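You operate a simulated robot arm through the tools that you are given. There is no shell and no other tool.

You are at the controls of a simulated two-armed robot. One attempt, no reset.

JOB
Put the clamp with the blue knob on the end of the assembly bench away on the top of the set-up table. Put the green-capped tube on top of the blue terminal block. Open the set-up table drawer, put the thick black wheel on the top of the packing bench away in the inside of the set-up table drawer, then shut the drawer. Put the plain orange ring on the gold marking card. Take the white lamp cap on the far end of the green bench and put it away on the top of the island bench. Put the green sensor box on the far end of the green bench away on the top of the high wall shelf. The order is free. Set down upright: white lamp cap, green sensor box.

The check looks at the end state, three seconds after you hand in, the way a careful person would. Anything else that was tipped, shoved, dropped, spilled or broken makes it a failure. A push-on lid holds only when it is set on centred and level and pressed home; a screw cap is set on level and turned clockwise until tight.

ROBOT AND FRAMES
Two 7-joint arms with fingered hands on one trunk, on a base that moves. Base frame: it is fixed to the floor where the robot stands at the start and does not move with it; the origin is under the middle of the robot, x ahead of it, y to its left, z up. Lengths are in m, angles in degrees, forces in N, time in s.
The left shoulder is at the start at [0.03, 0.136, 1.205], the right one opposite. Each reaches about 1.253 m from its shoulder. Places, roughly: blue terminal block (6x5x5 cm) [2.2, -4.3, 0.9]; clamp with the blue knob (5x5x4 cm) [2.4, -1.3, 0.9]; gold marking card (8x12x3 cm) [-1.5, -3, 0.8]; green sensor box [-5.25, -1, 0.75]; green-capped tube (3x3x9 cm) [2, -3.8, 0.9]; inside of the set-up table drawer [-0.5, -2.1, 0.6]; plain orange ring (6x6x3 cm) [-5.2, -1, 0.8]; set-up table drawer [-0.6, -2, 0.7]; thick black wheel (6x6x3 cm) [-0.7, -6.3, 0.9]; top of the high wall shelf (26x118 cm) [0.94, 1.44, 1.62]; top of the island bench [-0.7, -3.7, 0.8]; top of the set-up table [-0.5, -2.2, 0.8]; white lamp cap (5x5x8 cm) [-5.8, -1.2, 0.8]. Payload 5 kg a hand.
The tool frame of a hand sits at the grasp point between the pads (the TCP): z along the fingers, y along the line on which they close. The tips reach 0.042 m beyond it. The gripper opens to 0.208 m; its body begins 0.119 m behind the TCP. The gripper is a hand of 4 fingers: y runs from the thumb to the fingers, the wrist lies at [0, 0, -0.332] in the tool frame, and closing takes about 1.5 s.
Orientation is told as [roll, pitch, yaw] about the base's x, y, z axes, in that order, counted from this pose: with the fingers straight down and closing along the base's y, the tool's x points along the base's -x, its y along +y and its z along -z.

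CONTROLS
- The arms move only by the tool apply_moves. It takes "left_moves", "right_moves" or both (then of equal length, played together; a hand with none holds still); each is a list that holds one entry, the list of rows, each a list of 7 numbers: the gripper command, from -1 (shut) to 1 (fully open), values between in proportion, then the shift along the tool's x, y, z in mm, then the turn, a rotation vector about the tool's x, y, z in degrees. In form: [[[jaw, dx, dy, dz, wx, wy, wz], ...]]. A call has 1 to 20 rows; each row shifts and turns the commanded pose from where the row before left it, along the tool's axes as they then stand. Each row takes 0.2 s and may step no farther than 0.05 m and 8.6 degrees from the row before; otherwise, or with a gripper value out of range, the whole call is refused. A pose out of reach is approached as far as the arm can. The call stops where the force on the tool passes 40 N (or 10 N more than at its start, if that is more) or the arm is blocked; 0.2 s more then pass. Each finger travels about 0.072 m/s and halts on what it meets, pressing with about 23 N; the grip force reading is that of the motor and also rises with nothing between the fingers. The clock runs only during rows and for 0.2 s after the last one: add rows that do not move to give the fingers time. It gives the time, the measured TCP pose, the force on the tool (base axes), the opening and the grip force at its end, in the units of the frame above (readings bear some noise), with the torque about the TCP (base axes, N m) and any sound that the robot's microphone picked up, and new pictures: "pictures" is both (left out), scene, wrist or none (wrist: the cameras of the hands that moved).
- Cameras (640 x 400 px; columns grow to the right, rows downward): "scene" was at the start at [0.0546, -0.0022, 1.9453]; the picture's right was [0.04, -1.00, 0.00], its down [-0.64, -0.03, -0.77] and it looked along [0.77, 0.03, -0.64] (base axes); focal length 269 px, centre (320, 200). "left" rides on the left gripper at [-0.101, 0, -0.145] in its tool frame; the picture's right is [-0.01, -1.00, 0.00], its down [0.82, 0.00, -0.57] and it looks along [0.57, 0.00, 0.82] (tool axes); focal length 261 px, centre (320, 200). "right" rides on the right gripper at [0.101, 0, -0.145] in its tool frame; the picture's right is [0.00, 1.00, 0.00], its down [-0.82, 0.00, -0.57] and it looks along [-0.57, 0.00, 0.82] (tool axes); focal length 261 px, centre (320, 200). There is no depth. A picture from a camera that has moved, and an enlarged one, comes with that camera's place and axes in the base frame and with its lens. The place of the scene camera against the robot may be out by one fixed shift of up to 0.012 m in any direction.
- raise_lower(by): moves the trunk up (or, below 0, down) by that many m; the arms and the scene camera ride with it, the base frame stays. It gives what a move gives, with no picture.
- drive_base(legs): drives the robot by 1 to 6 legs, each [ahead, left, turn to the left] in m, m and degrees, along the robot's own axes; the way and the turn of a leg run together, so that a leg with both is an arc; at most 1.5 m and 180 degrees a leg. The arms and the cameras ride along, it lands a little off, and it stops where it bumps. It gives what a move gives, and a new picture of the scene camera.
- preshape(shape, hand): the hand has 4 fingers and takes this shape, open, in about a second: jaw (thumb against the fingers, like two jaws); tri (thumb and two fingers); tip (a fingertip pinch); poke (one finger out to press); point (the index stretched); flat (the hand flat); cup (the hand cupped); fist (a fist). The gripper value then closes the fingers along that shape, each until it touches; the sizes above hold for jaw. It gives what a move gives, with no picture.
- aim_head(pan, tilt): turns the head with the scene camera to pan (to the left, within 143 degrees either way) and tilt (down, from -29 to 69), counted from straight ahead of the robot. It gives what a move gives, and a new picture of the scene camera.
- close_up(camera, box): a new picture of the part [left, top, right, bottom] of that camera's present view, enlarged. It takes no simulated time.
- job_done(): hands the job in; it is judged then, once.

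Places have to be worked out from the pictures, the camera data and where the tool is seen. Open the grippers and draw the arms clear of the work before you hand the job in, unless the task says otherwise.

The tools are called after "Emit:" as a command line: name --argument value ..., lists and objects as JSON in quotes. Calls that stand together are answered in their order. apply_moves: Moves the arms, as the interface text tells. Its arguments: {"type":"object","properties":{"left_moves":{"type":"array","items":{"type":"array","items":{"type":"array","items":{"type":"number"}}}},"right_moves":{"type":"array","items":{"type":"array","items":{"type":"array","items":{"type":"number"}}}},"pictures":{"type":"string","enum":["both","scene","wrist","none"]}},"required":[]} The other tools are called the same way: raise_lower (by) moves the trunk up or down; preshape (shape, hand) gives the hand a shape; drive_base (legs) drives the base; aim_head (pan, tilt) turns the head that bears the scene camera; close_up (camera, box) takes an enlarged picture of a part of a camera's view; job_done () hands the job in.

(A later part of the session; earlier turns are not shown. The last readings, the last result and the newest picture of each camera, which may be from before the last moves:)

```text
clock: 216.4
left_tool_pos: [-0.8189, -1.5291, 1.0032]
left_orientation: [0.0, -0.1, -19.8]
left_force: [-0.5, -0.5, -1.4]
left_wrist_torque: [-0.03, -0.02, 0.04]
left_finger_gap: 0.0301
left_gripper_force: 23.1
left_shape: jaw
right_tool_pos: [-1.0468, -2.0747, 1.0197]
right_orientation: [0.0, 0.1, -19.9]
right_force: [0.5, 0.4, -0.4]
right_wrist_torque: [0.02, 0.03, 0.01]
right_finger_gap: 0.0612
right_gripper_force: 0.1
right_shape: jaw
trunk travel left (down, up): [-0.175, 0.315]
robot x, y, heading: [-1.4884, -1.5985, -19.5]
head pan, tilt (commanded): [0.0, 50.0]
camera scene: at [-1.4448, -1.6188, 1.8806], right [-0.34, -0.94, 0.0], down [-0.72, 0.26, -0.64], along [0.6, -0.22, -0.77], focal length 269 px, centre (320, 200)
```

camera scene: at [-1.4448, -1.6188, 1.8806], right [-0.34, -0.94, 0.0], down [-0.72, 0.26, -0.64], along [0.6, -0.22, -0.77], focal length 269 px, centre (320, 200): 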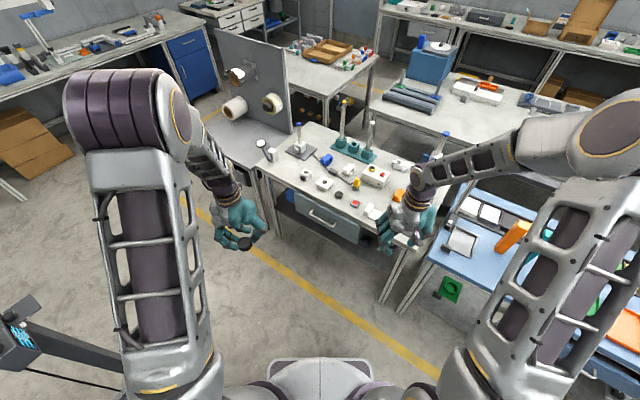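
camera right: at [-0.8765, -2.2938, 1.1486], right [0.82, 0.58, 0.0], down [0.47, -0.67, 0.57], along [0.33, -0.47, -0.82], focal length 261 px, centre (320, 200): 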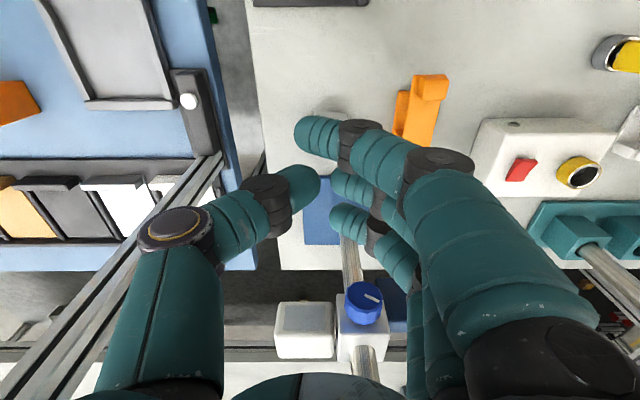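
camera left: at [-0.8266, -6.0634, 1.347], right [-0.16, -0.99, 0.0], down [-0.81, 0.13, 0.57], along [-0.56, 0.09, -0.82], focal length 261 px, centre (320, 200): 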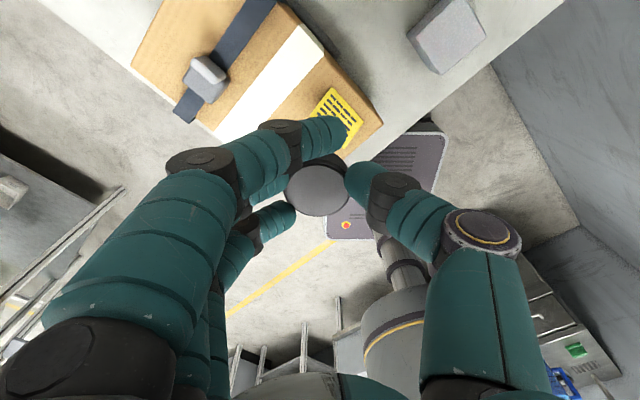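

The trunk lowered fine. Now I pitch the right hand up to point forward while moving it in front of the drawer, below table height.

Emit:
apply_moves --right_moves '[[[-0.4, -13, 25, 20, 0, -8.2, 0], [-0.4, -10, 25, 21.6, 0, -8.2, 0], [-0.4, -6.8, 25, 22.9, 0, -8.2, 0], [-0.4, -3.5, 25, 23.6, 0, -8.2, 0], [-0.4, 0, 25, 23.9, 0, -8.2, 0], [-0.4, 3.3, 25, 23.6, 0, -8.2, 0], [-0.4, 6.6, 25, 22.9, 0, -8.2, 0], [-0.4, 9.8, 25, 21.7, 0, -8.2, 0], [-0.4, 12.8, 25, 20.1, 0, -8.2, 0], [-0.4, 15.6, 25, 18.1, 0, -8.2, 0], [-0.4, 18, 25, 15.7, 0, -8, 0]]]'

```text
clock: 217.4
left_tool_pos: [-0.8169, -1.5243, 1.0013]
left_orientation: [0.0, 0.0, -19.7]
left_force: [0.4, 0.7, -1.8]
left_wrist_torque: [-0.16, 0.06, -0.03]
left_finger_gap: 0.03
left_gripper_force: 23.3
left_shape: jaw
right_tool_pos: [-1.021, -2.1015, 0.9288]
right_orientation: [4.2, -31.7, -35.9]
right_force: [-0.3, 2.2, -0.2]
right_wrist_torque: [-0.2, 0.07, -0.16]
right_finger_gap: 0.0622
right_gripper_force: 0.1
right_shape: jaw
trunk travel left (down, up): [-0.175, 0.315]
robot x, y, heading: [-1.489, -1.5964, -19.9]
head pan, tilt (commanded): [0.0, 50.0]
stopped in row 5 (right hand): the force on the tool passed its limit at 45 N (the readings are from after the stop); the commanded pose is now the measured one
camera scene: at [-1.4436, -1.6165, 1.8806], right [-0.34, -0.94, 0.0], down [-0.72, 0.26, -0.64], along [0.6, -0.22, -0.77], focal length 269 px, centre (320, 200)
camera right: at [-1.1568, -2.0132, 1.0], right [0.56, 0.83, 0.06], down [0.3, -0.27, 0.92], along [0.77, -0.49, -0.4], focal length 261 px, centre (320, 200)
```

scene: 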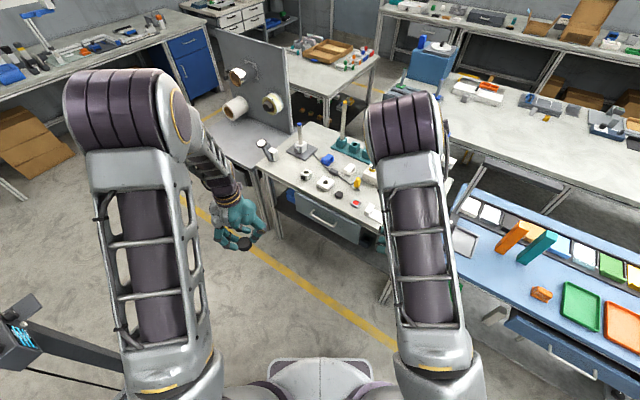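
right: 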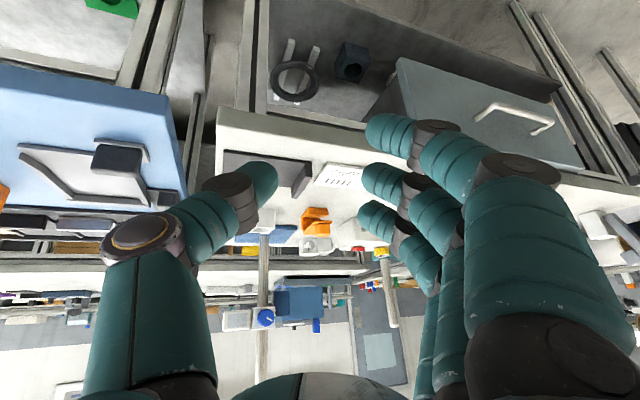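

The call stopped on a force spike, most likely from the arm reconfiguring quickly (nothing on the table moved). I continue the reorientation more slowly, moving left and down in front of the drawer.

Emit:
apply_moves --right_moves '[[[-0.4, 10.6, 15, 7.6, 0, -4.5, 0], [-0.4, 11.1, 20, 6.7, 0, -4.5, 0], [-0.4, 11.6, 25, 5.8, 0, -4.5, 0], [-0.4, 12, 25, 4.9, 0, -4.5, 0], [-0.4, 12.4, 25, 3.9, 0, -4.5, 0], [-0.4, 12.7, 25, 3, 0, -4.5, 0], [-0.4, 12.9, 25, 2, 0, -4.5, 0], [-0.4, 0, 0, 0, 0, 0, 0]]]'

```text
clock: 219.2
left_tool_pos: [-0.8185, -1.5269, 1.0023]
left_orientation: [0.0, 0.0, -19.6]
left_force: [-0.9, -0.4, -1.9]
left_wrist_torque: [0.05, -0.01, 0.02]
left_finger_gap: 0.0298
left_gripper_force: 22.8
left_shape: jaw
right_tool_pos: [-0.9587, -1.9453, 0.8547]
right_orientation: [7.9, -63.1, -41.0]
right_force: [0.4, 0.2, -0.1]
right_wrist_torque: [0.02, -0.01, 0.03]
right_finger_gap: 0.0624
right_gripper_force: 0.0
right_shape: jaw
trunk travel left (down, up): [-0.175, 0.315]
robot x, y, heading: [-1.4867, -1.5929, -19.8]
head pan, tilt (commanded): [0.0, 50.0]
camera scene: at [-1.4448, -1.6195, 1.8806], right [-0.34, -0.94, 0.0], down [-0.72, 0.26, -0.64], along [0.6, -0.22, -0.77], focal length 269 px, centre (320, 200)
camera right: at [-1.1025, -1.8457, 0.8312], right [0.56, 0.83, 0.07], down [-0.15, 0.02, 0.99], along [0.82, -0.56, 0.14], focal length 261 px, centre (320, 200)
```

scene: 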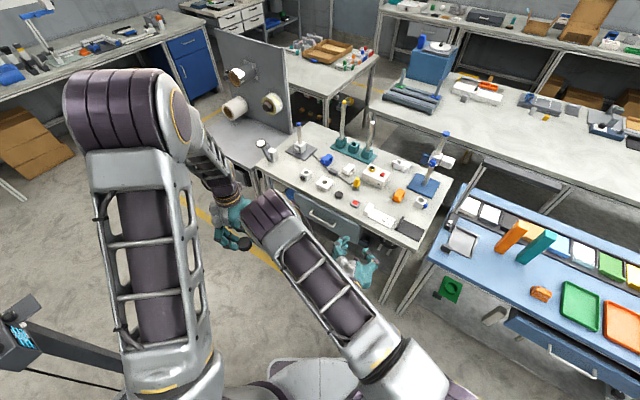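
right: 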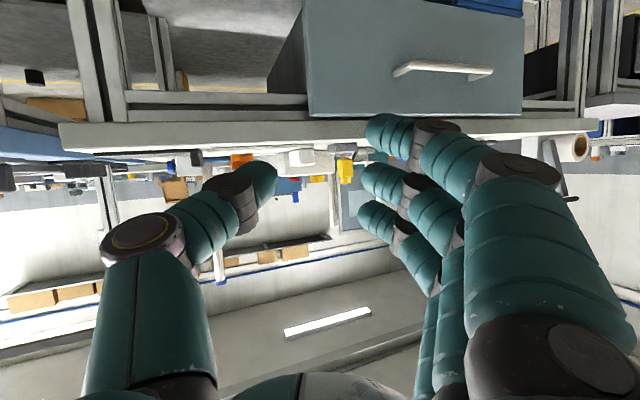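

The slow approach works. The handle, seen by the wrist camera, is at z≈0.70. I now roll the right hand so the fingers are above and thumb below, pointing at the drawer, while moving the left hand (wheel) up and away from my right elbow.

Emit:
apply_moves --left_moves '[[[-1, 0, 8, -10, 0, 0, 0], [-1, 0, 8, -10, 0, 0, 0], [-1, 0, 8, -10, 0, 0, 0], [-1, 0, 8, -10, 0, 0, 0], [-1, 0, 8, -10, 0, 0, 0], [-1, 0, 8, -10, 0, 0, 0], [-1, 0, 8, -10, 0, 0, 0], [-1, 0, 8, -10, 0, 0, 0], [-1, 0, 8, -10, 0, 0, 0], [-1, 0, 8, -10, 0, 0, 0], [-1, 0, 8, -10, 0, 0, 0], [-1, 0, 8, -10, 0, 0, 0], [-1, 0, 8, -10, 0, 0, 0], [-1, 0, 8, -10, 0, 0, 0], [-1, 0, 0, 0, 0, 0, 0]]]' --right_moves '[[[-0.4, 0, 0, 0, -0.59, -2.47, 6.27], [-0.4, 0, 0, 0, -0.59, -2.47, 6.27], [-0.4, 0, 0, 0, -0.59, -2.47, 6.27], [-0.4, 0, 0, 0, -0.59, -2.47, 6.27], [-0.4, 0, 0, 0, -0.59, -2.47, 6.27], [-0.4, 0, 0, 0, -0.59, -2.47, 6.27], [-0.4, 0, 0, 0, -0.59, -2.47, 6.27], [-0.4, 0, 0, 0, -0.59, -2.47, 6.27], [-0.4, 0, 0, 0, -0.59, -2.47, 6.27], [-0.4, 0, 0, 0, -0.59, -2.47, 6.27], [-0.4, 0, 0, 0, -0.59, -2.47, 6.27], [-0.4, 0, 0, 0, -0.59, -2.47, 6.27], [-0.4, 0, 0, 0, -0.59, -2.47, 6.27], [-0.4, 0, 0, 0, -0.59, -2.47, 6.27], [-0.4, 0, 0, 0, 0, 0, 0]]]'

```text
clock: 222.4
left_tool_pos: [-0.7812, -1.4226, 1.142]
left_orientation: [-0.1, 0.1, -19.7]
left_force: [0.9, -0.3, -0.4]
left_wrist_torque: [0.02, 0.0, -0.01]
left_finger_gap: 0.0301
left_gripper_force: 23.5
left_shape: jaw
right_tool_pos: [-0.9583, -1.9448, 0.856]
right_orientation: [90.1, 0.0, -139.9]
right_force: [-0.2, -0.1, 0.1]
right_wrist_torque: [-0.02, 0.03, 0.02]
right_finger_gap: 0.0622
right_gripper_force: 0.1
right_shape: jaw
trunk travel left (down, up): [-0.175, 0.315]
robot x, y, heading: [-1.4863, -1.5971, -19.6]
head pan, tilt (commanded): [0.0, 50.0]
camera scene: at [-1.4444, -1.6188, 1.8805], right [-0.34, -0.94, 0.0], down [-0.72, 0.26, -0.64], along [0.6, -0.22, -0.77], focal length 269 px, centre (320, 200)
camera right: at [-0.9737, -1.7688, 0.8563], right [-0.01, 0.0, 1.0], down [-1.0, -0.09, -0.01], along [0.09, -1.0, 0.0], focal length 261 px, centre (320, 200)
camera left: at [-0.6849, -1.4564, 1.2869], right [-0.33, -0.94, 0.0], down [-0.77, 0.27, 0.57], along [-0.54, 0.19, -0.82], focal length 261 px, centre (320, 200)
```

scene: 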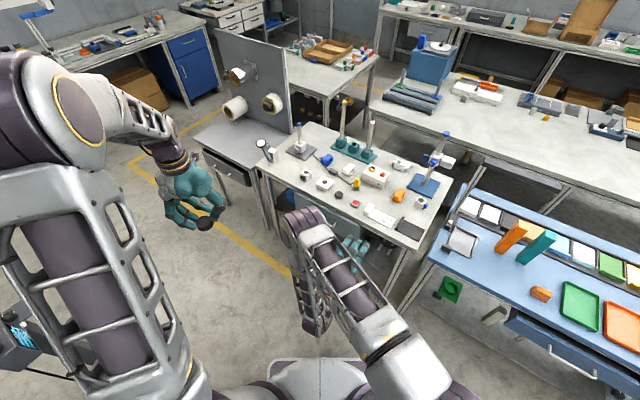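
right: 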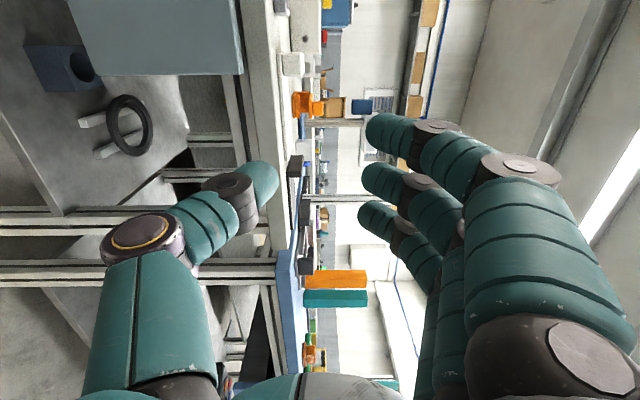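
left: 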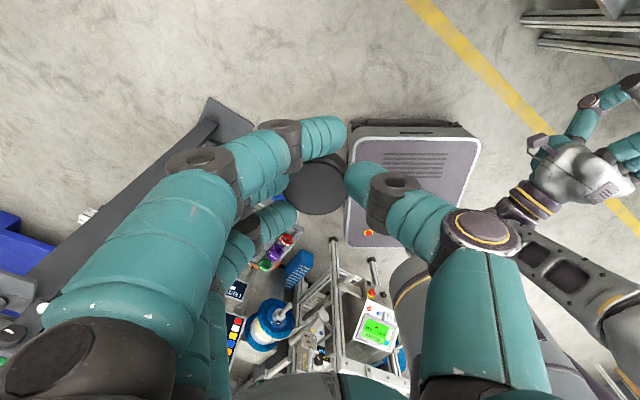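

The hand now points at the drawer with fingers above, thumb below. I shift it left and down to line up with the handle.

Emit:
apply_moves --right_moves '[[[-0.4, 36.6, -22.3, 0, 0, 0, 0], [-0.4, 36.6, -22.3, 0, 0, 0, 0], [-0.4, 36.6, -22.3, 0, 0, 0, 0], [-0.4, 36.6, -22.3, 0, 0, 0, 0], [-0.4, 36.6, -22.3, 0, 0, 0, 0], [-0.4, 36.6, -22.3, 0, 0, 0, 0], [-0.4, 36.6, -22.3, 0, 0, 0, 0], [-0.4, 0, 0, 0, 0, 0, 0]]]'

Emit:
close_up --camera "scene" --box '[260, 180, 420, 300]'

```text
clock: 224.2
left_tool_pos: [-0.7795, -1.4219, 1.1422]
left_orientation: [0.0, 0.0, -19.8]
left_force: [-0.9, 0.2, -1.6]
left_wrist_torque: [-0.02, 0.02, 0.01]
left_finger_gap: 0.0299
left_gripper_force: 22.9
left_shape: jaw
right_tool_pos: [-0.7893, -1.8042, 0.7238]
right_orientation: [90.2, 0.2, -140.1]
right_force: [0.4, 0.1, 0.3]
right_wrist_torque: [0.01, 0.01, 0.01]
right_finger_gap: 0.0621
right_gripper_force: 0.1
right_shape: jaw
right hand out of reach, approached as far as the arm can: row 7
trunk travel left (down, up): [-0.175, 0.315]
robot x, y, heading: [-1.4886, -1.5993, -19.9]
head pan, tilt (commanded): [0.0, 50.0]
camera scene: at [-1.4441, -1.6183, 1.8805], right [-0.34, -0.94, 0.0], down [-0.72, 0.26, -0.64], along [0.6, -0.22, -0.77], focal length 269 px, centre (320, 200)
camera right: at [-0.8046, -1.6272, 0.7247], right [-0.01, 0.0, 1.0], down [-1.0, -0.09, -0.01], along [0.09, -1.0, 0.0], focal length 261 px, centre (320, 200)
```

scene: 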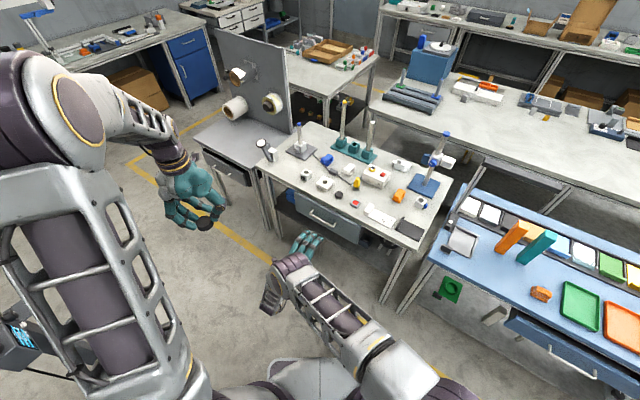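
right: 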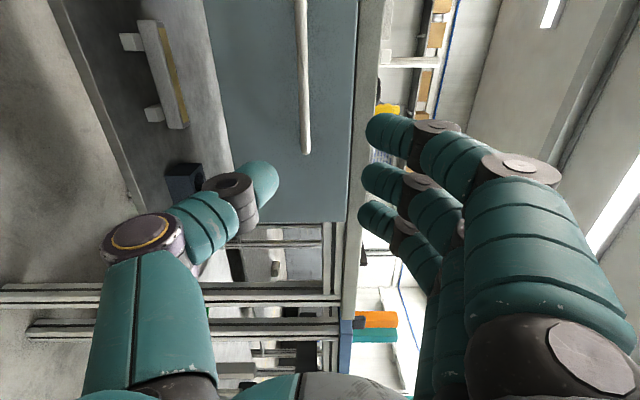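

```text
3.33 times, centred on (340, 240) of scene
camera zoom: at [-1.4441, -1.6183, 1.8805], right [-0.34, -0.94, 0.0], down [-0.72, 0.26, -0.64], along [0.6, -0.22, -0.77], focal length 896 px, centre (253, 67)
```

zoom: 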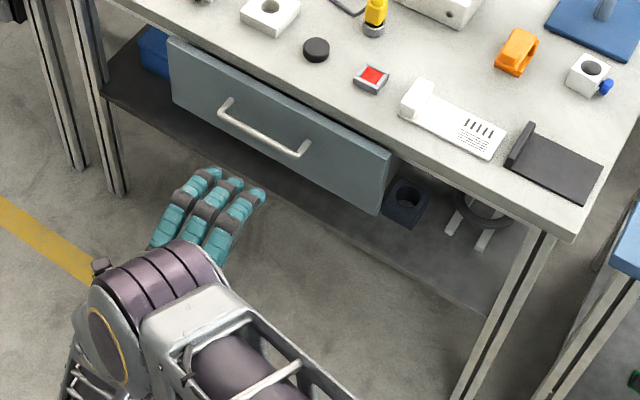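

The fold limit stopped the hand about 3 cm short laterally. I advance along the hand's pointing direction, which should relieve the arm.

Emit:
apply_moves --right_moves '[[[-0.4, 0, 0, 20, 0, 0, 0], [-0.4, 0, 0, 20, 0, 0, 0], [-0.4, 0, 0, 20, 0, 0, 0], [-0.4, 0, 0, 20, 0, 0, 0], [-0.4, 0, 0, 0, 0, 0, 0]]]'

```text
clock: 225.4
left_tool_pos: [-0.7802, -1.4223, 1.1431]
left_orientation: [0.1, 0.1, -19.7]
left_force: [0.8, 0.2, 0.0]
left_wrist_torque: [-0.04, 0.0, 0.01]
left_finger_gap: 0.0299
left_gripper_force: 22.9
left_shape: jaw
right_tool_pos: [-0.7371, -1.8654, 0.7225]
right_orientation: [90.3, 0.0, -140.1]
right_force: [0.1, -0.3, 0.2]
right_wrist_torque: [-0.02, 0.02, 0.0]
right_finger_gap: 0.0622
right_gripper_force: 0.0
right_shape: jaw
trunk travel left (down, up): [-0.175, 0.315]
robot x, y, heading: [-1.4892, -1.5953, -19.7]
head pan, tilt (commanded): [0.0, 50.0]
camera scene: at [-1.4445, -1.6181, 1.8805], right [-0.34, -0.94, 0.0], down [-0.72, 0.26, -0.64], along [0.6, -0.22, -0.77], focal length 269 px, centre (320, 200)
camera right: at [-0.7535, -1.6889, 0.7231], right [-0.01, 0.0, 1.0], down [-1.0, -0.09, -0.01], along [0.09, -1.0, 0.0], focal length 261 px, centre (320, 200)
```

scene: 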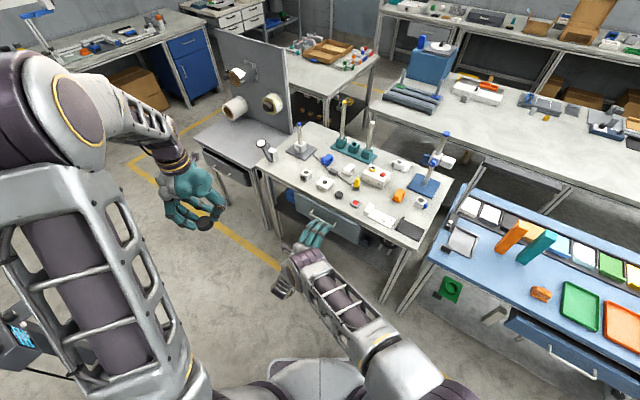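
right: 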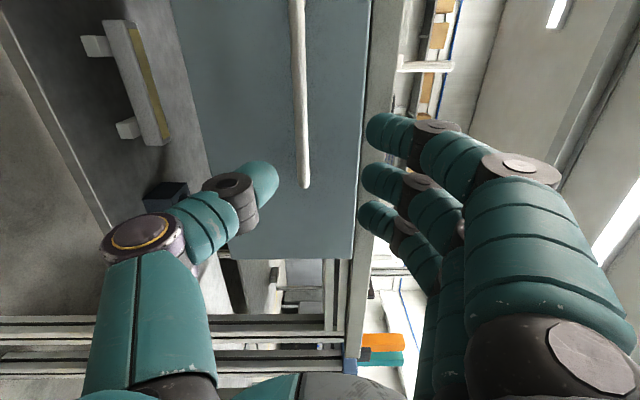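

Handle is ~2 cm below the TCP level and ~10 cm ahead. I lower 20 mm, shift 15 mm left and advance 55 mm.

Emit:
apply_moves --right_moves '[[[-0.4, 5, -10, 10, 0, 0, 0], [-0.4, 5, -10, 15, 0, 0, 0], [-0.4, 5, 0, 15, 0, 0, 0], [-0.4, 0, 0, 15, 0, 0, 0], [-0.4, 0, 0, 0, 0, 0, 0]]]'

Emit:
close_up --camera "scene" --box '[260, 180, 380, 280]'

```text
clock: 226.7
left_tool_pos: [-0.7796, -1.4226, 1.1433]
left_orientation: [0.0, 0.0, -19.6]
left_force: [0.3, -0.6, -0.9]
left_wrist_torque: [0.02, 0.02, -0.04]
left_finger_gap: 0.0303
left_gripper_force: 22.3
left_shape: jaw
right_tool_pos: [-0.7068, -1.891, 0.7236]
right_orientation: [90.2, 0.0, -140.0]
right_force: [-0.3, -0.2, 0.3]
right_wrist_torque: [-0.02, -0.02, 0.05]
right_finger_gap: 0.0623
right_gripper_force: 0.1
right_shape: jaw
right hand out of reach, approached as far as the arm can: row 1, 2, 4
trunk travel left (down, up): [-0.175, 0.315]
robot x, y, heading: [-1.4855, -1.5984, -19.9]
head pan, tilt (commanded): [0.0, 50.0]
camera scene: at [-1.4444, -1.6188, 1.8805], right [-0.34, -0.94, 0.0], down [-0.72, 0.26, -0.64], along [0.6, -0.22, -0.77], focal length 269 px, centre (320, 200)
camera right: at [-0.7234, -1.7139, 0.7234], right [-0.01, 0.0, 1.0], down [-1.0, -0.09, -0.01], along [0.09, -1.0, 0.0], focal length 261 px, centre (320, 200)
```

scene: 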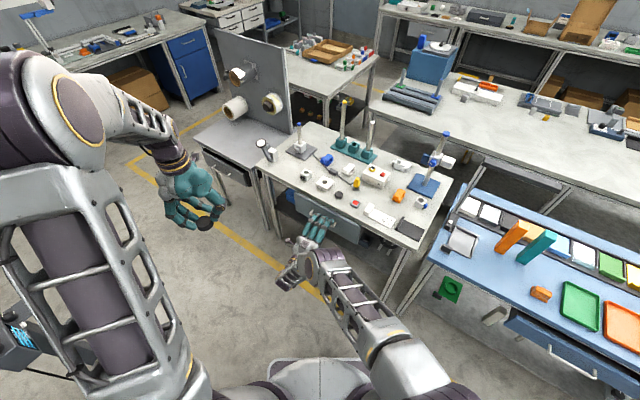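
right: 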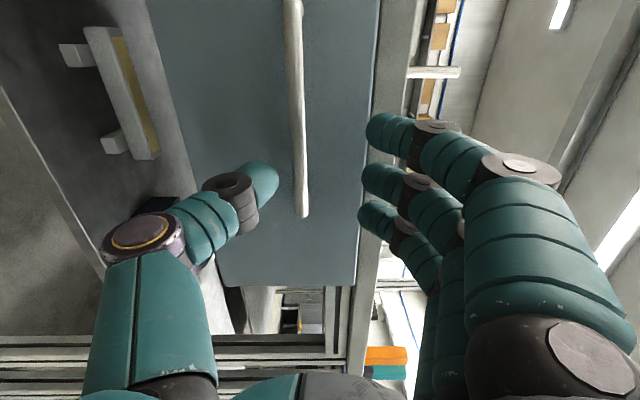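

```text
4.00 times, centred on (320, 230) of scene
camera zoom: at [-1.4444, -1.6188, 1.8805], right [-0.34, -0.94, 0.0], down [-0.72, 0.26, -0.64], along [0.6, -0.22, -0.77], focal length 1075 px, centre (320, 80)
```

zoom: 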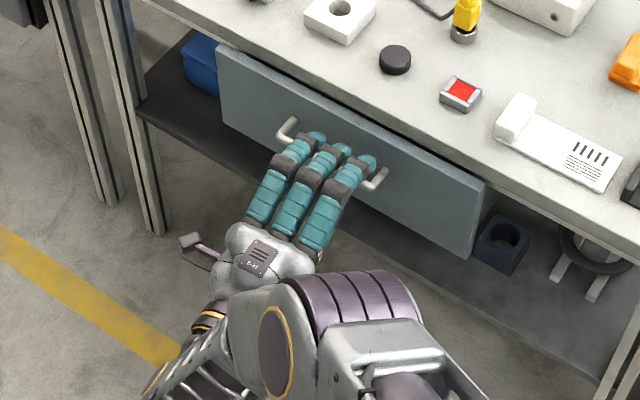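

The hand is aligned with the bar but 2 cm high and can't go lower; I lower the trunk by 2.2 cm.

Emit:
raise_lower --by -0.022

Emit:
apply_moves --right_moves '[[[-0.4, 0, 0, 10, 0, 0, 0], [-0.4, 0, 0, 10, 0, 0, 0], [-0.4, 0, 0, 0, 0, 0, 0]]]'

Emit:
close_up --camera "scene" --box '[260, 180, 380, 280]'

```text
clock: 227.3
left_tool_pos: [-0.7797, -1.4222, 1.1214]
left_orientation: [0.0, 0.0, -19.7]
left_force: [0.0, 0.3, -0.4]
left_wrist_torque: [-0.01, -0.06, 0.02]
left_finger_gap: 0.0298
left_gripper_force: 23.0
left_shape: jaw
right_tool_pos: [-0.7076, -1.8906, 0.7021]
right_orientation: [90.3, 0.1, -140.0]
right_force: [0.0, 0.7, 0.5]
right_wrist_torque: [0.03, 0.07, 0.0]
right_finger_gap: 0.0623
right_gripper_force: 0.1
right_shape: jaw
trunk travel left (down, up): [-0.153, 0.337]
robot x, y, heading: [-1.4866, -1.596, -19.7]
head pan, tilt (commanded): [0.0, 50.0]
```

```text
clock: 228.1
left_tool_pos: [-0.7803, -1.4222, 1.1203]
left_orientation: [0.1, 0.1, -19.7]
left_force: [-1.1, -0.2, -1.1]
left_wrist_torque: [0.02, -0.02, 0.01]
left_finger_gap: 0.03
left_gripper_force: 22.8
left_shape: jaw
right_tool_pos: [-0.6952, -1.9064, 0.7025]
right_orientation: [90.2, 0.1, -139.9]
right_force: [0.2, -0.1, -0.1]
right_wrist_torque: [0.01, 0.03, 0.02]
right_finger_gap: 0.0622
right_gripper_force: 0.1
right_shape: jaw
trunk travel left (down, up): [-0.153, 0.337]
robot x, y, heading: [-1.4846, -1.5975, -19.9]
head pan, tilt (commanded): [0.0, 50.0]
camera scene: at [-1.4447, -1.6183, 1.8585], right [-0.34, -0.94, 0.0], down [-0.72, 0.26, -0.64], along [0.6, -0.22, -0.77], focal length 269 px, centre (320, 200)
camera right: at [-0.7098, -1.729, 0.702], right [-0.01, 0.0, 1.0], down [-1.0, -0.09, -0.01], along [0.09, -1.0, 0.0], focal length 261 px, centre (320, 200)
```

scene: 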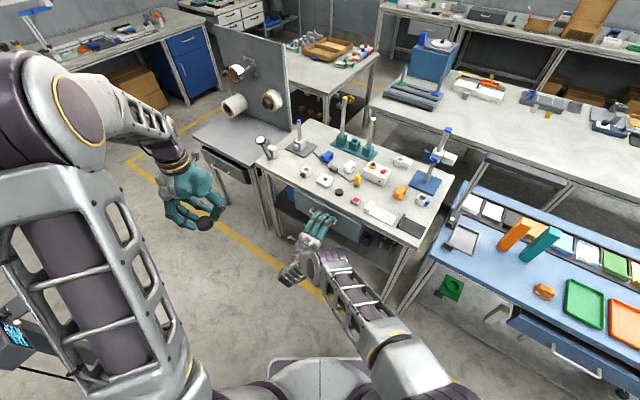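
right: 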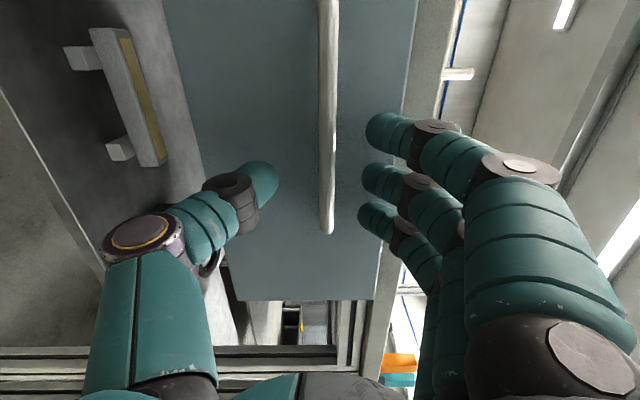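

```text
4.00 times, centred on (320, 230) of scene
camera zoom: at [-1.4447, -1.6183, 1.8585], right [-0.34, -0.94, 0.0], down [-0.72, 0.26, -0.64], along [0.6, -0.22, -0.77], focal length 1075 px, centre (320, 80)
```

zoom: 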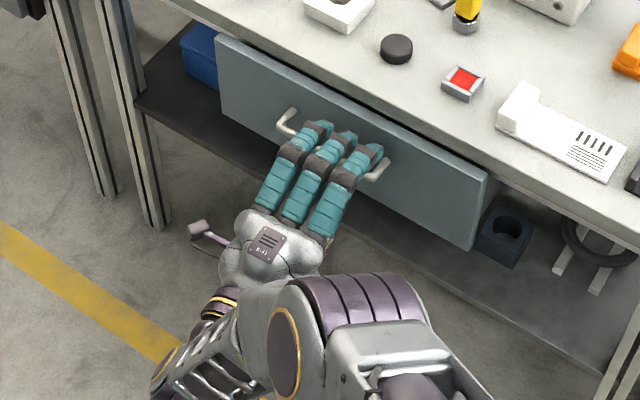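

The bar is centred between fingers and thumb. I advance 20 mm more and close the hand on the bar.

Emit:
apply_moves --right_moves '[[[-0.4, 0, 0, 10, 0, 0, 0], [-0.4, 0, 0, 10, 0, 0, 0], [-0.4, 0, 0, 0, 0, 0, 0], [-0.6, 0, 0, 0, 0, 0, 0], [-0.8, 0, 0, 0, 0, 0, 0], [-1, 0, 0, 0, 0, 0, 0], [-1, 0, 0, 0, 0, 0, 0], [-1, 0, 0, 0, 0, 0, 0], [-1, 0, 0, 0, 0, 0, 0]]]'

Emit:
close_up --camera "scene" --box '[260, 180, 380, 280]'

```text
clock: 228.8
left_tool_pos: [-0.7811, -1.4198, 1.1193]
left_orientation: [0.0, 0.1, -19.7]
left_force: [0.5, -0.4, -1.9]
left_wrist_torque: [0.11, 0.05, 0.02]
left_finger_gap: 0.03
left_gripper_force: 22.9
left_shape: jaw
right_tool_pos: [-0.6883, -1.9146, 0.6982]
right_orientation: [90.1, -0.1, -140.0]
right_force: [-19.0, 15.2, 5.0]
right_wrist_torque: [-1.15, -0.85, -1.27]
right_finger_gap: 0.0642
right_gripper_force: 0.1
right_shape: jaw
trunk travel left (down, up): [-0.153, 0.337]
robot x, y, heading: [-1.4879, -1.5937, -19.7]
head pan, tilt (commanded): [0.0, 50.0]
stopped in row 3 (right hand): the force on the tool passed its limit at 44 N (the readings are from after the stop); the commanded pose is now the measured one
camera scene: at [-1.4457, -1.6172, 1.8586], right [-0.34, -0.94, 0.0], down [-0.72, 0.26, -0.64], along [0.6, -0.22, -0.77], focal length 269 px, centre (320, 200)
camera right: at [-0.7031, -1.7379, 0.699], right [0.0, 0.0, 1.0], down [-1.0, -0.09, 0.0], along [0.09, -1.0, 0.0], focal length 261 px, centre (320, 200)
```

scene: 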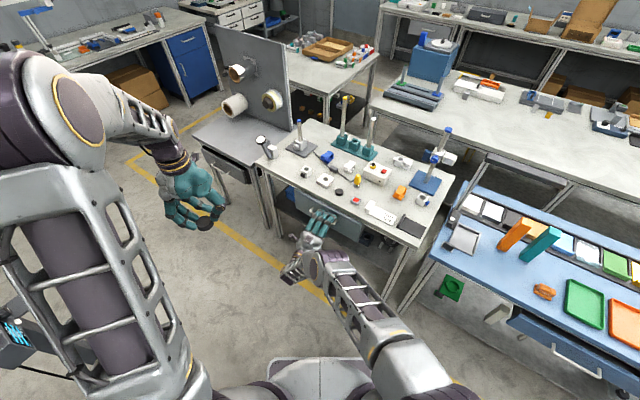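
right: 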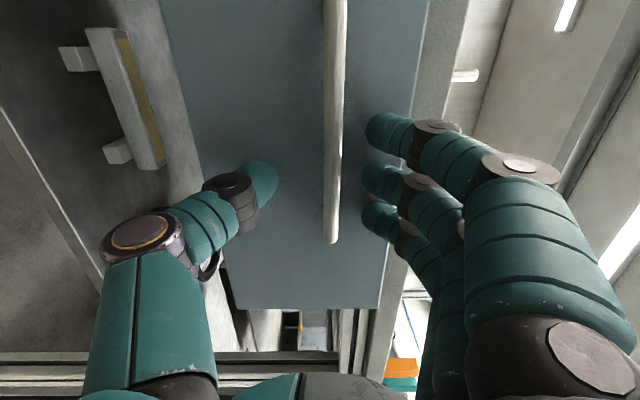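

```text
4.00 times, centred on (320, 230) of scene
camera zoom: at [-1.4457, -1.6172, 1.8586], right [-0.34, -0.94, 0.0], down [-0.72, 0.26, -0.64], along [0.6, -0.22, -0.77], focal length 1075 px, centre (320, 80)
```

zoom: 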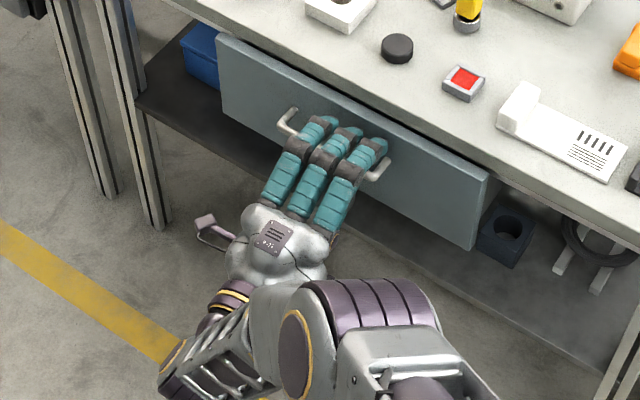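

The fingertips lightly met the drawer face, so the bar is now well within the grip. I back off 4 mm and close.

Emit:
apply_moves --right_moves '[[[-0.4, 0, 0, -5, 0, 0, 0], [-0.6, 0, 0, 0, 0, 0, 0], [-0.8, 0, 0, 0, 0, 0, 0], [-1, 0, 0, 0, 0, 0, 0], [-1, 0, 0, 0, 0, 0, 0], [-1, 0, 0, 0, 0, 0, 0], [-1, 0, 0, 0, 0, 0, 0]]]'

Emit:
close_up --camera "scene" --box '[260, 180, 380, 280]'

```text
clock: 230.4
left_tool_pos: [-0.7806, -1.4208, 1.1201]
left_orientation: [0.0, -0.1, -19.7]
left_force: [-0.1, -0.4, -2.0]
left_wrist_torque: [0.0, -0.03, 0.03]
left_finger_gap: 0.03
left_gripper_force: 21.9
left_shape: jaw
right_tool_pos: [-0.6892, -1.913, 0.6995]
right_orientation: [90.1, 0.0, -139.9]
right_force: [2.5, -2.0, 3.6]
right_wrist_torque: [-0.27, -0.08, -0.21]
right_finger_gap: 0.0001
right_gripper_force: 22.9
right_shape: jaw
trunk travel left (down, up): [-0.153, 0.337]
robot x, y, heading: [-1.4915, -1.595, -19.8]
head pan, tilt (commanded): [0.0, 50.0]
camera scene: at [-1.4449, -1.6181, 1.8586], right [-0.34, -0.94, 0.0], down [-0.72, 0.26, -0.64], along [0.6, -0.22, -0.77], focal length 269 px, centre (320, 200)
camera right: at [-0.7044, -1.7362, 0.7001], right [0.0, 0.0, 1.0], down [-1.0, -0.09, 0.0], along [0.09, -1.0, 0.0], focal length 261 px, centre (320, 200)
```

scene: 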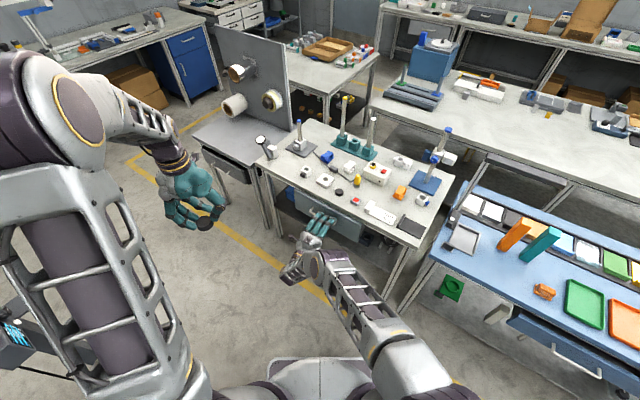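
right: 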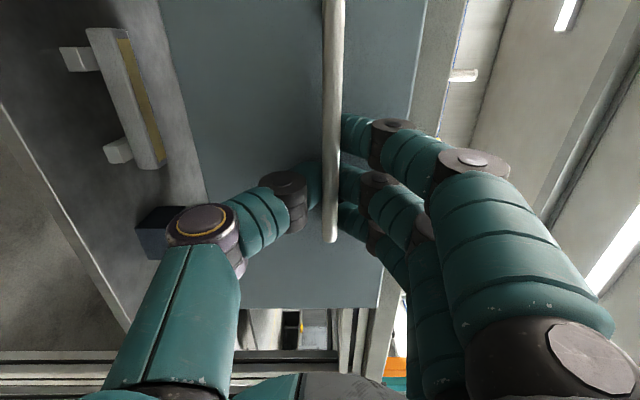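

```text
4.00 times, centred on (320, 230) of scene
camera zoom: at [-1.4449, -1.6181, 1.8586], right [-0.34, -0.94, 0.0], down [-0.72, 0.26, -0.64], along [0.6, -0.22, -0.77], focal length 1075 px, centre (320, 80)
```

zoom: 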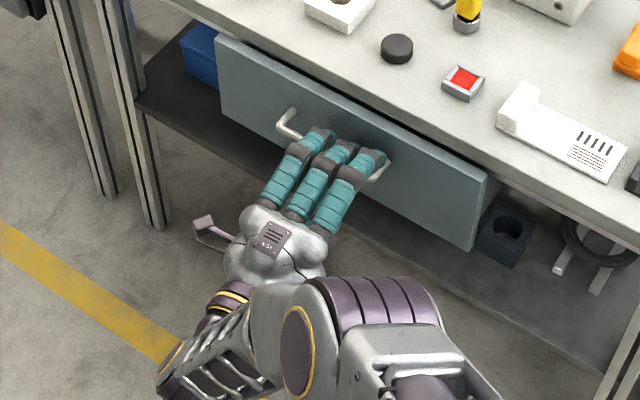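

The fingertips are hooked behind the bar. I pull straight out (-u) with the arm in small steps.

Emit:
apply_moves --right_moves '[[[-1, 0.8, 0, -10, 0, 0, 0], [-1, 1.2, 0, -15, 0, 0, 0], [-1, 1.2, 0, -15, 0, 0, 0], [-1, 1.2, 0, -15, 0, 0, 0], [-1, 1.2, 0, -15, 0, 0, 0], [-1, 1.2, 0, -15, 0, 0, 0], [-1, 0, 0, 0, 0, 0, 0]]]'

Emit:
close_up --camera "scene" --box '[240, 170, 400, 290]'

```text
clock: 232.0
left_tool_pos: [-0.7793, -1.4227, 1.121]
left_orientation: [0.1, 0.0, -19.7]
left_force: [0.7, -0.4, -0.9]
left_wrist_torque: [0.02, -0.06, -0.03]
left_finger_gap: 0.0301
left_gripper_force: 23.1
left_shape: jaw
right_tool_pos: [-0.7391, -1.842, 0.6992]
right_orientation: [90.1, 0.0, -139.9]
right_force: [5.9, 5.1, 4.1]
right_wrist_torque: [-0.42, 0.01, -0.13]
right_finger_gap: 0.0
right_gripper_force: 23.4
right_shape: jaw
trunk travel left (down, up): [-0.153, 0.337]
robot x, y, heading: [-1.4867, -1.5952, -19.8]
head pan, tilt (commanded): [0.0, 50.0]
camera scene: at [-1.4444, -1.618, 1.8585], right [-0.34, -0.94, 0.0], down [-0.72, 0.26, -0.64], along [0.6, -0.22, -0.77], focal length 269 px, centre (320, 200)
camera right: at [-0.7552, -1.6656, 0.7], right [0.0, 0.0, 1.0], down [-1.0, -0.09, 0.0], along [0.09, -1.0, 0.0], focal length 261 px, centre (320, 200)
```

scene: 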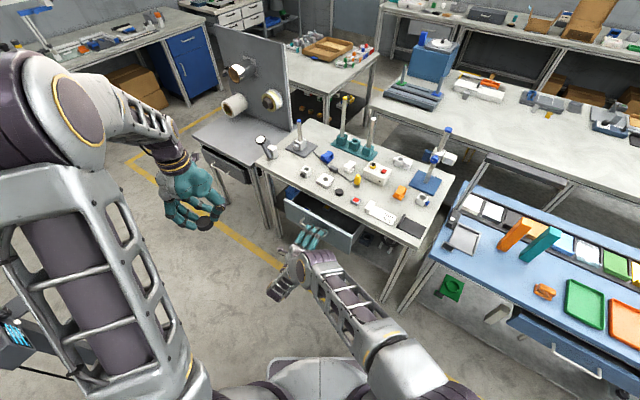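
right: 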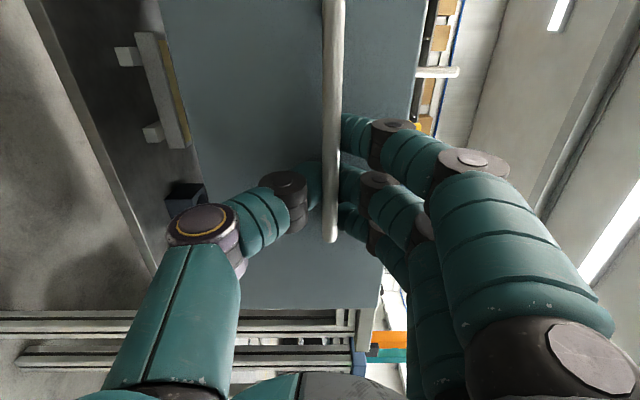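

```text
3.33 times, centred on (320, 230) of scene
camera zoom: at [-1.4444, -1.618, 1.8585], right [-0.34, -0.94, 0.0], down [-0.72, 0.26, -0.64], along [0.6, -0.22, -0.77], focal length 896 px, centre (320, 100)
```

zoom: 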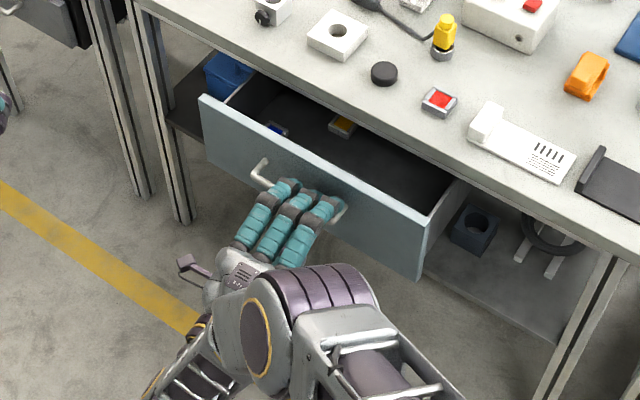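

The drawer slides out easily (~8.5 cm so far). I pull 4 cm more with the arm, then use the base.

Emit:
apply_moves --right_moves '[[[-1, 1, 0, -12, 0, 0, 0], [-1, 1, 0, -12, 0, 0, 0], [-1, 1, 0, -12, 0, 0, 0], [-1, 0, 0, 0, 0, 0, 0]]]' --pictures "none"

Emit:
drive_base --legs '[[-0.066, 0.046, 0]]'

Emit:
close_up --camera "scene" --box '[240, 170, 400, 290]'

```text
clock: 233.0
left_tool_pos: [-0.7787, -1.4234, 1.1206]
left_orientation: [0.0, 0.1, -19.7]
left_force: [0.4, -0.1, -1.7]
left_wrist_torque: [-0.02, -0.01, 0.02]
left_finger_gap: 0.0301
left_gripper_force: 22.8
left_shape: jaw
right_tool_pos: [-0.7582, -1.8162, 0.7032]
right_orientation: [89.9, -0.2, -140.1]
right_force: [-3.1, -1.3, -20.0]
right_wrist_torque: [0.12, 0.17, -0.2]
right_finger_gap: 0.0
right_gripper_force: 23.4
right_shape: jaw
right hand out of reach, approached as far as the arm can: row 2
trunk travel left (down, up): [-0.153, 0.337]
robot x, y, heading: [-1.4901, -1.5974, -19.8]
head pan, tilt (commanded): [0.0, 50.0]
```

```text
clock: 234.0
left_tool_pos: [-0.8262, -1.3543, 1.1204]
left_orientation: [0.0, 0.0, -19.6]
left_force: [-0.9, 2.4, -0.6]
left_wrist_torque: [-0.24, -0.1, 0.01]
left_finger_gap: 0.0301
left_gripper_force: 23.3
left_shape: jaw
right_tool_pos: [-0.8055, -1.7486, 0.7053]
right_orientation: [90.0, -0.1, -140.1]
right_force: [-9.2, -5.6, -23.0]
right_wrist_torque: [0.17, 0.25, -0.41]
right_finger_gap: 0.0
right_gripper_force: 22.9
right_shape: jaw
trunk travel left (down, up): [-0.153, 0.337]
robot x, y, heading: [-1.5369, -1.5299, -19.6]
head pan, tilt (commanded): [0.0, 50.0]
camera scene: at [-1.4917, -1.551, 1.8585], right [-0.34, -0.94, 0.0], down [-0.72, 0.26, -0.64], along [0.6, -0.22, -0.77], focal length 269 px, centre (320, 200)
```

scene: 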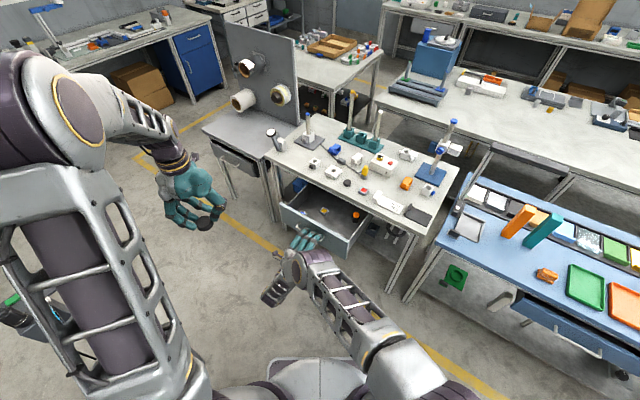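

```text
3.33 times, centred on (320, 230) of scene
camera zoom: at [-1.4917, -1.551, 1.8585], right [-0.34, -0.94, 0.0], down [-0.72, 0.26, -0.64], along [0.6, -0.22, -0.77], focal length 896 px, centre (320, 100)
```

zoom: 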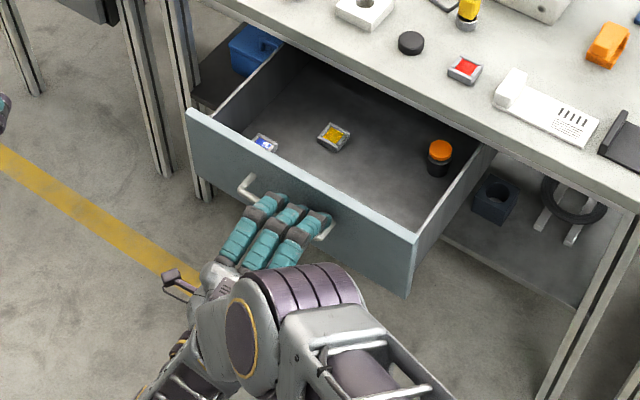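

The drawer is open ~20 cm; inside are a few small items with plenty of free floor. I open the right hand and back the base off to free the handle.

Emit:
apply_moves --right_moves '[[[-0.7, 0, 0, 0, 0, 0, 0], [-0.4, 0, 0, 0, 0, 0, 0], [-0.3, 0, 0, 0, 0, 0, 0], [-0.3, 0, 0, 0, 0, 0, 0], [-0.3, 0, 0, 0, 0, 0, 0]]]' --pictures "wrist"

```text
clock: 235.2
left_tool_pos: [-0.8273, -1.3566, 1.1208]
left_orientation: [0.0, 0.0, -19.6]
left_force: [0.4, -0.4, -0.1]
left_wrist_torque: [0.01, -0.02, 0.0]
left_finger_gap: 0.03
left_gripper_force: 22.8
left_shape: jaw
right_tool_pos: [-0.8052, -1.7506, 0.7057]
right_orientation: [90.0, -0.2, -140.1]
right_force: [-0.3, -0.5, -0.3]
right_wrist_torque: [0.04, 0.02, -0.02]
right_finger_gap: 0.0721
right_gripper_force: 0.1
right_shape: jaw
trunk travel left (down, up): [-0.153, 0.337]
robot x, y, heading: [-1.5347, -1.5293, -19.9]
head pan, tilt (commanded): [0.0, 50.0]
camera right: at [-0.8207, -1.5728, 0.7055], right [0.0, 0.0, 1.0], down [-1.0, -0.09, 0.0], along [0.09, -1.0, 0.0], focal length 261 px, centre (320, 200)
```

right: 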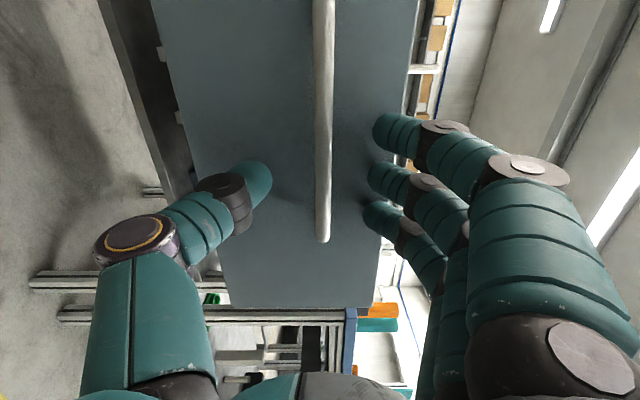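

The bar sits free between fingers and thumb. I withdraw the hand diagonally back and right.

Emit:
apply_moves --right_moves '[[[-0.3, -12, 0, -20, 0, 0, 0], [-0.3, -12, 0, -20, 0, 0, 0], [-0.3, -12, 0, -20, 0, 0, 0], [-0.3, -12, 0, -20, 0, 0, 0], [-0.3, 0, 0, 0, 0, 0, 0]]]'

```text
clock: 236.4
left_tool_pos: [-0.8267, -1.3553, 1.1206]
left_orientation: [0.0, 0.0, -19.6]
left_force: [0.6, -0.6, -0.8]
left_wrist_torque: [-0.04, 0.01, 0.02]
left_finger_gap: 0.0298
left_gripper_force: 22.9
left_shape: jaw
right_tool_pos: [-0.8926, -1.7179, 0.7056]
right_orientation: [89.9, -0.1, -140.0]
right_force: [0.3, 0.6, 0.3]
right_wrist_torque: [-0.01, 0.02, 0.01]
right_finger_gap: 0.0722
right_gripper_force: 0.0
right_shape: jaw
trunk travel left (down, up): [-0.153, 0.337]
robot x, y, heading: [-1.5329, -1.5276, -19.4]
head pan, tilt (commanded): [0.0, 50.0]
camera scene: at [-1.4916, -1.5521, 1.8585], right [-0.34, -0.94, 0.0], down [-0.72, 0.26, -0.64], along [0.6, -0.22, -0.77], focal length 269 px, centre (320, 200)
camera right: at [-0.9087, -1.5411, 0.7049], right [0.0, 0.0, 1.0], down [-1.0, -0.09, 0.0], along [0.09, -1.0, 0.0], focal length 261 px, centre (320, 200)
```

scene: 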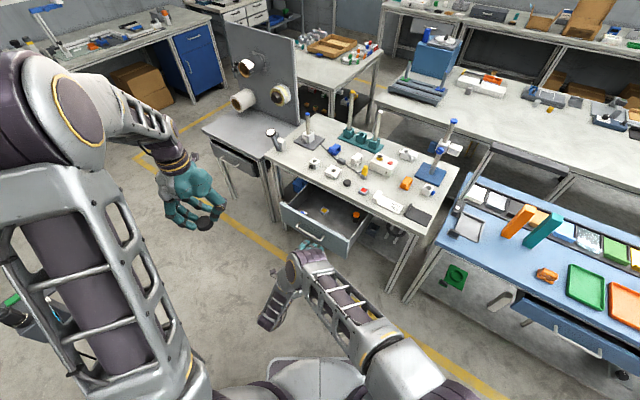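
right: 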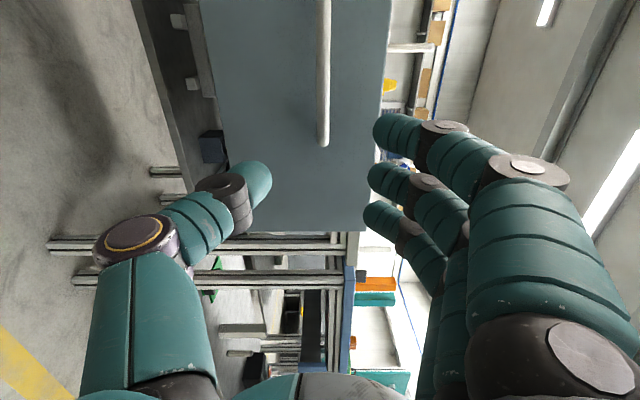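

The right hand is clear of the handle. I swing it to the right out of the way, then bring the left hand with the wheel over the open drawer.

Emit:
apply_moves --right_moves '[[[-0.3, -35, 0, -5, 0, 0, 0], [-0.3, -40, 0, 0, 0, 0, 0], [-0.3, -40, 0, 0, 0, 0, 0], [-0.3, -40, 0, 0, 0, 0, 0], [-0.3, -40, 0, 0, 0, 0, 0], [-0.3, -40, 0, 0, 0, 0, 0], [-0.3, 0, 0, 0, 0, 0, 0]]]' --pictures "scene"

```text
clock: 238.0
left_tool_pos: [-0.8268, -1.356, 1.1213]
left_orientation: [0.0, 0.0, -19.6]
left_force: [0.0, 0.3, -1.2]
left_wrist_torque: [-0.01, 0.01, -0.01]
left_finger_gap: 0.0299
left_gripper_force: 22.7
left_shape: jaw
right_tool_pos: [-1.0775, -1.8684, 0.707]
right_orientation: [90.0, 0.0, -140.0]
right_force: [0.0, 0.2, -0.2]
right_wrist_torque: [0.0, 0.04, -0.02]
right_finger_gap: 0.0723
right_gripper_force: 0.0
right_shape: jaw
trunk travel left (down, up): [-0.153, 0.337]
robot x, y, heading: [-1.5375, -1.5277, -20.1]
head pan, tilt (commanded): [0.0, 50.0]
camera scene: at [-1.4914, -1.5517, 1.8585], right [-0.34, -0.94, 0.0], down [-0.72, 0.26, -0.64], along [0.6, -0.22, -0.77], focal length 269 px, centre (320, 200)
```

scene: 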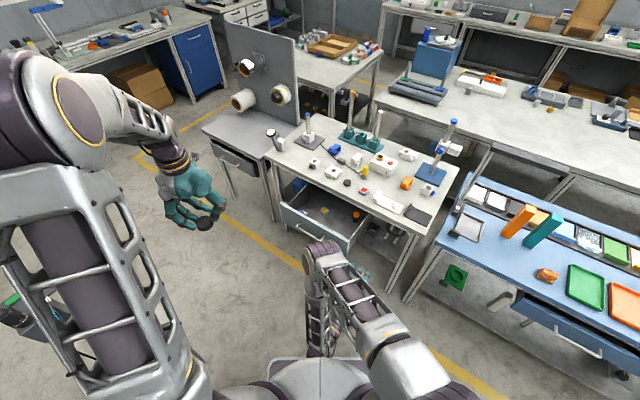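

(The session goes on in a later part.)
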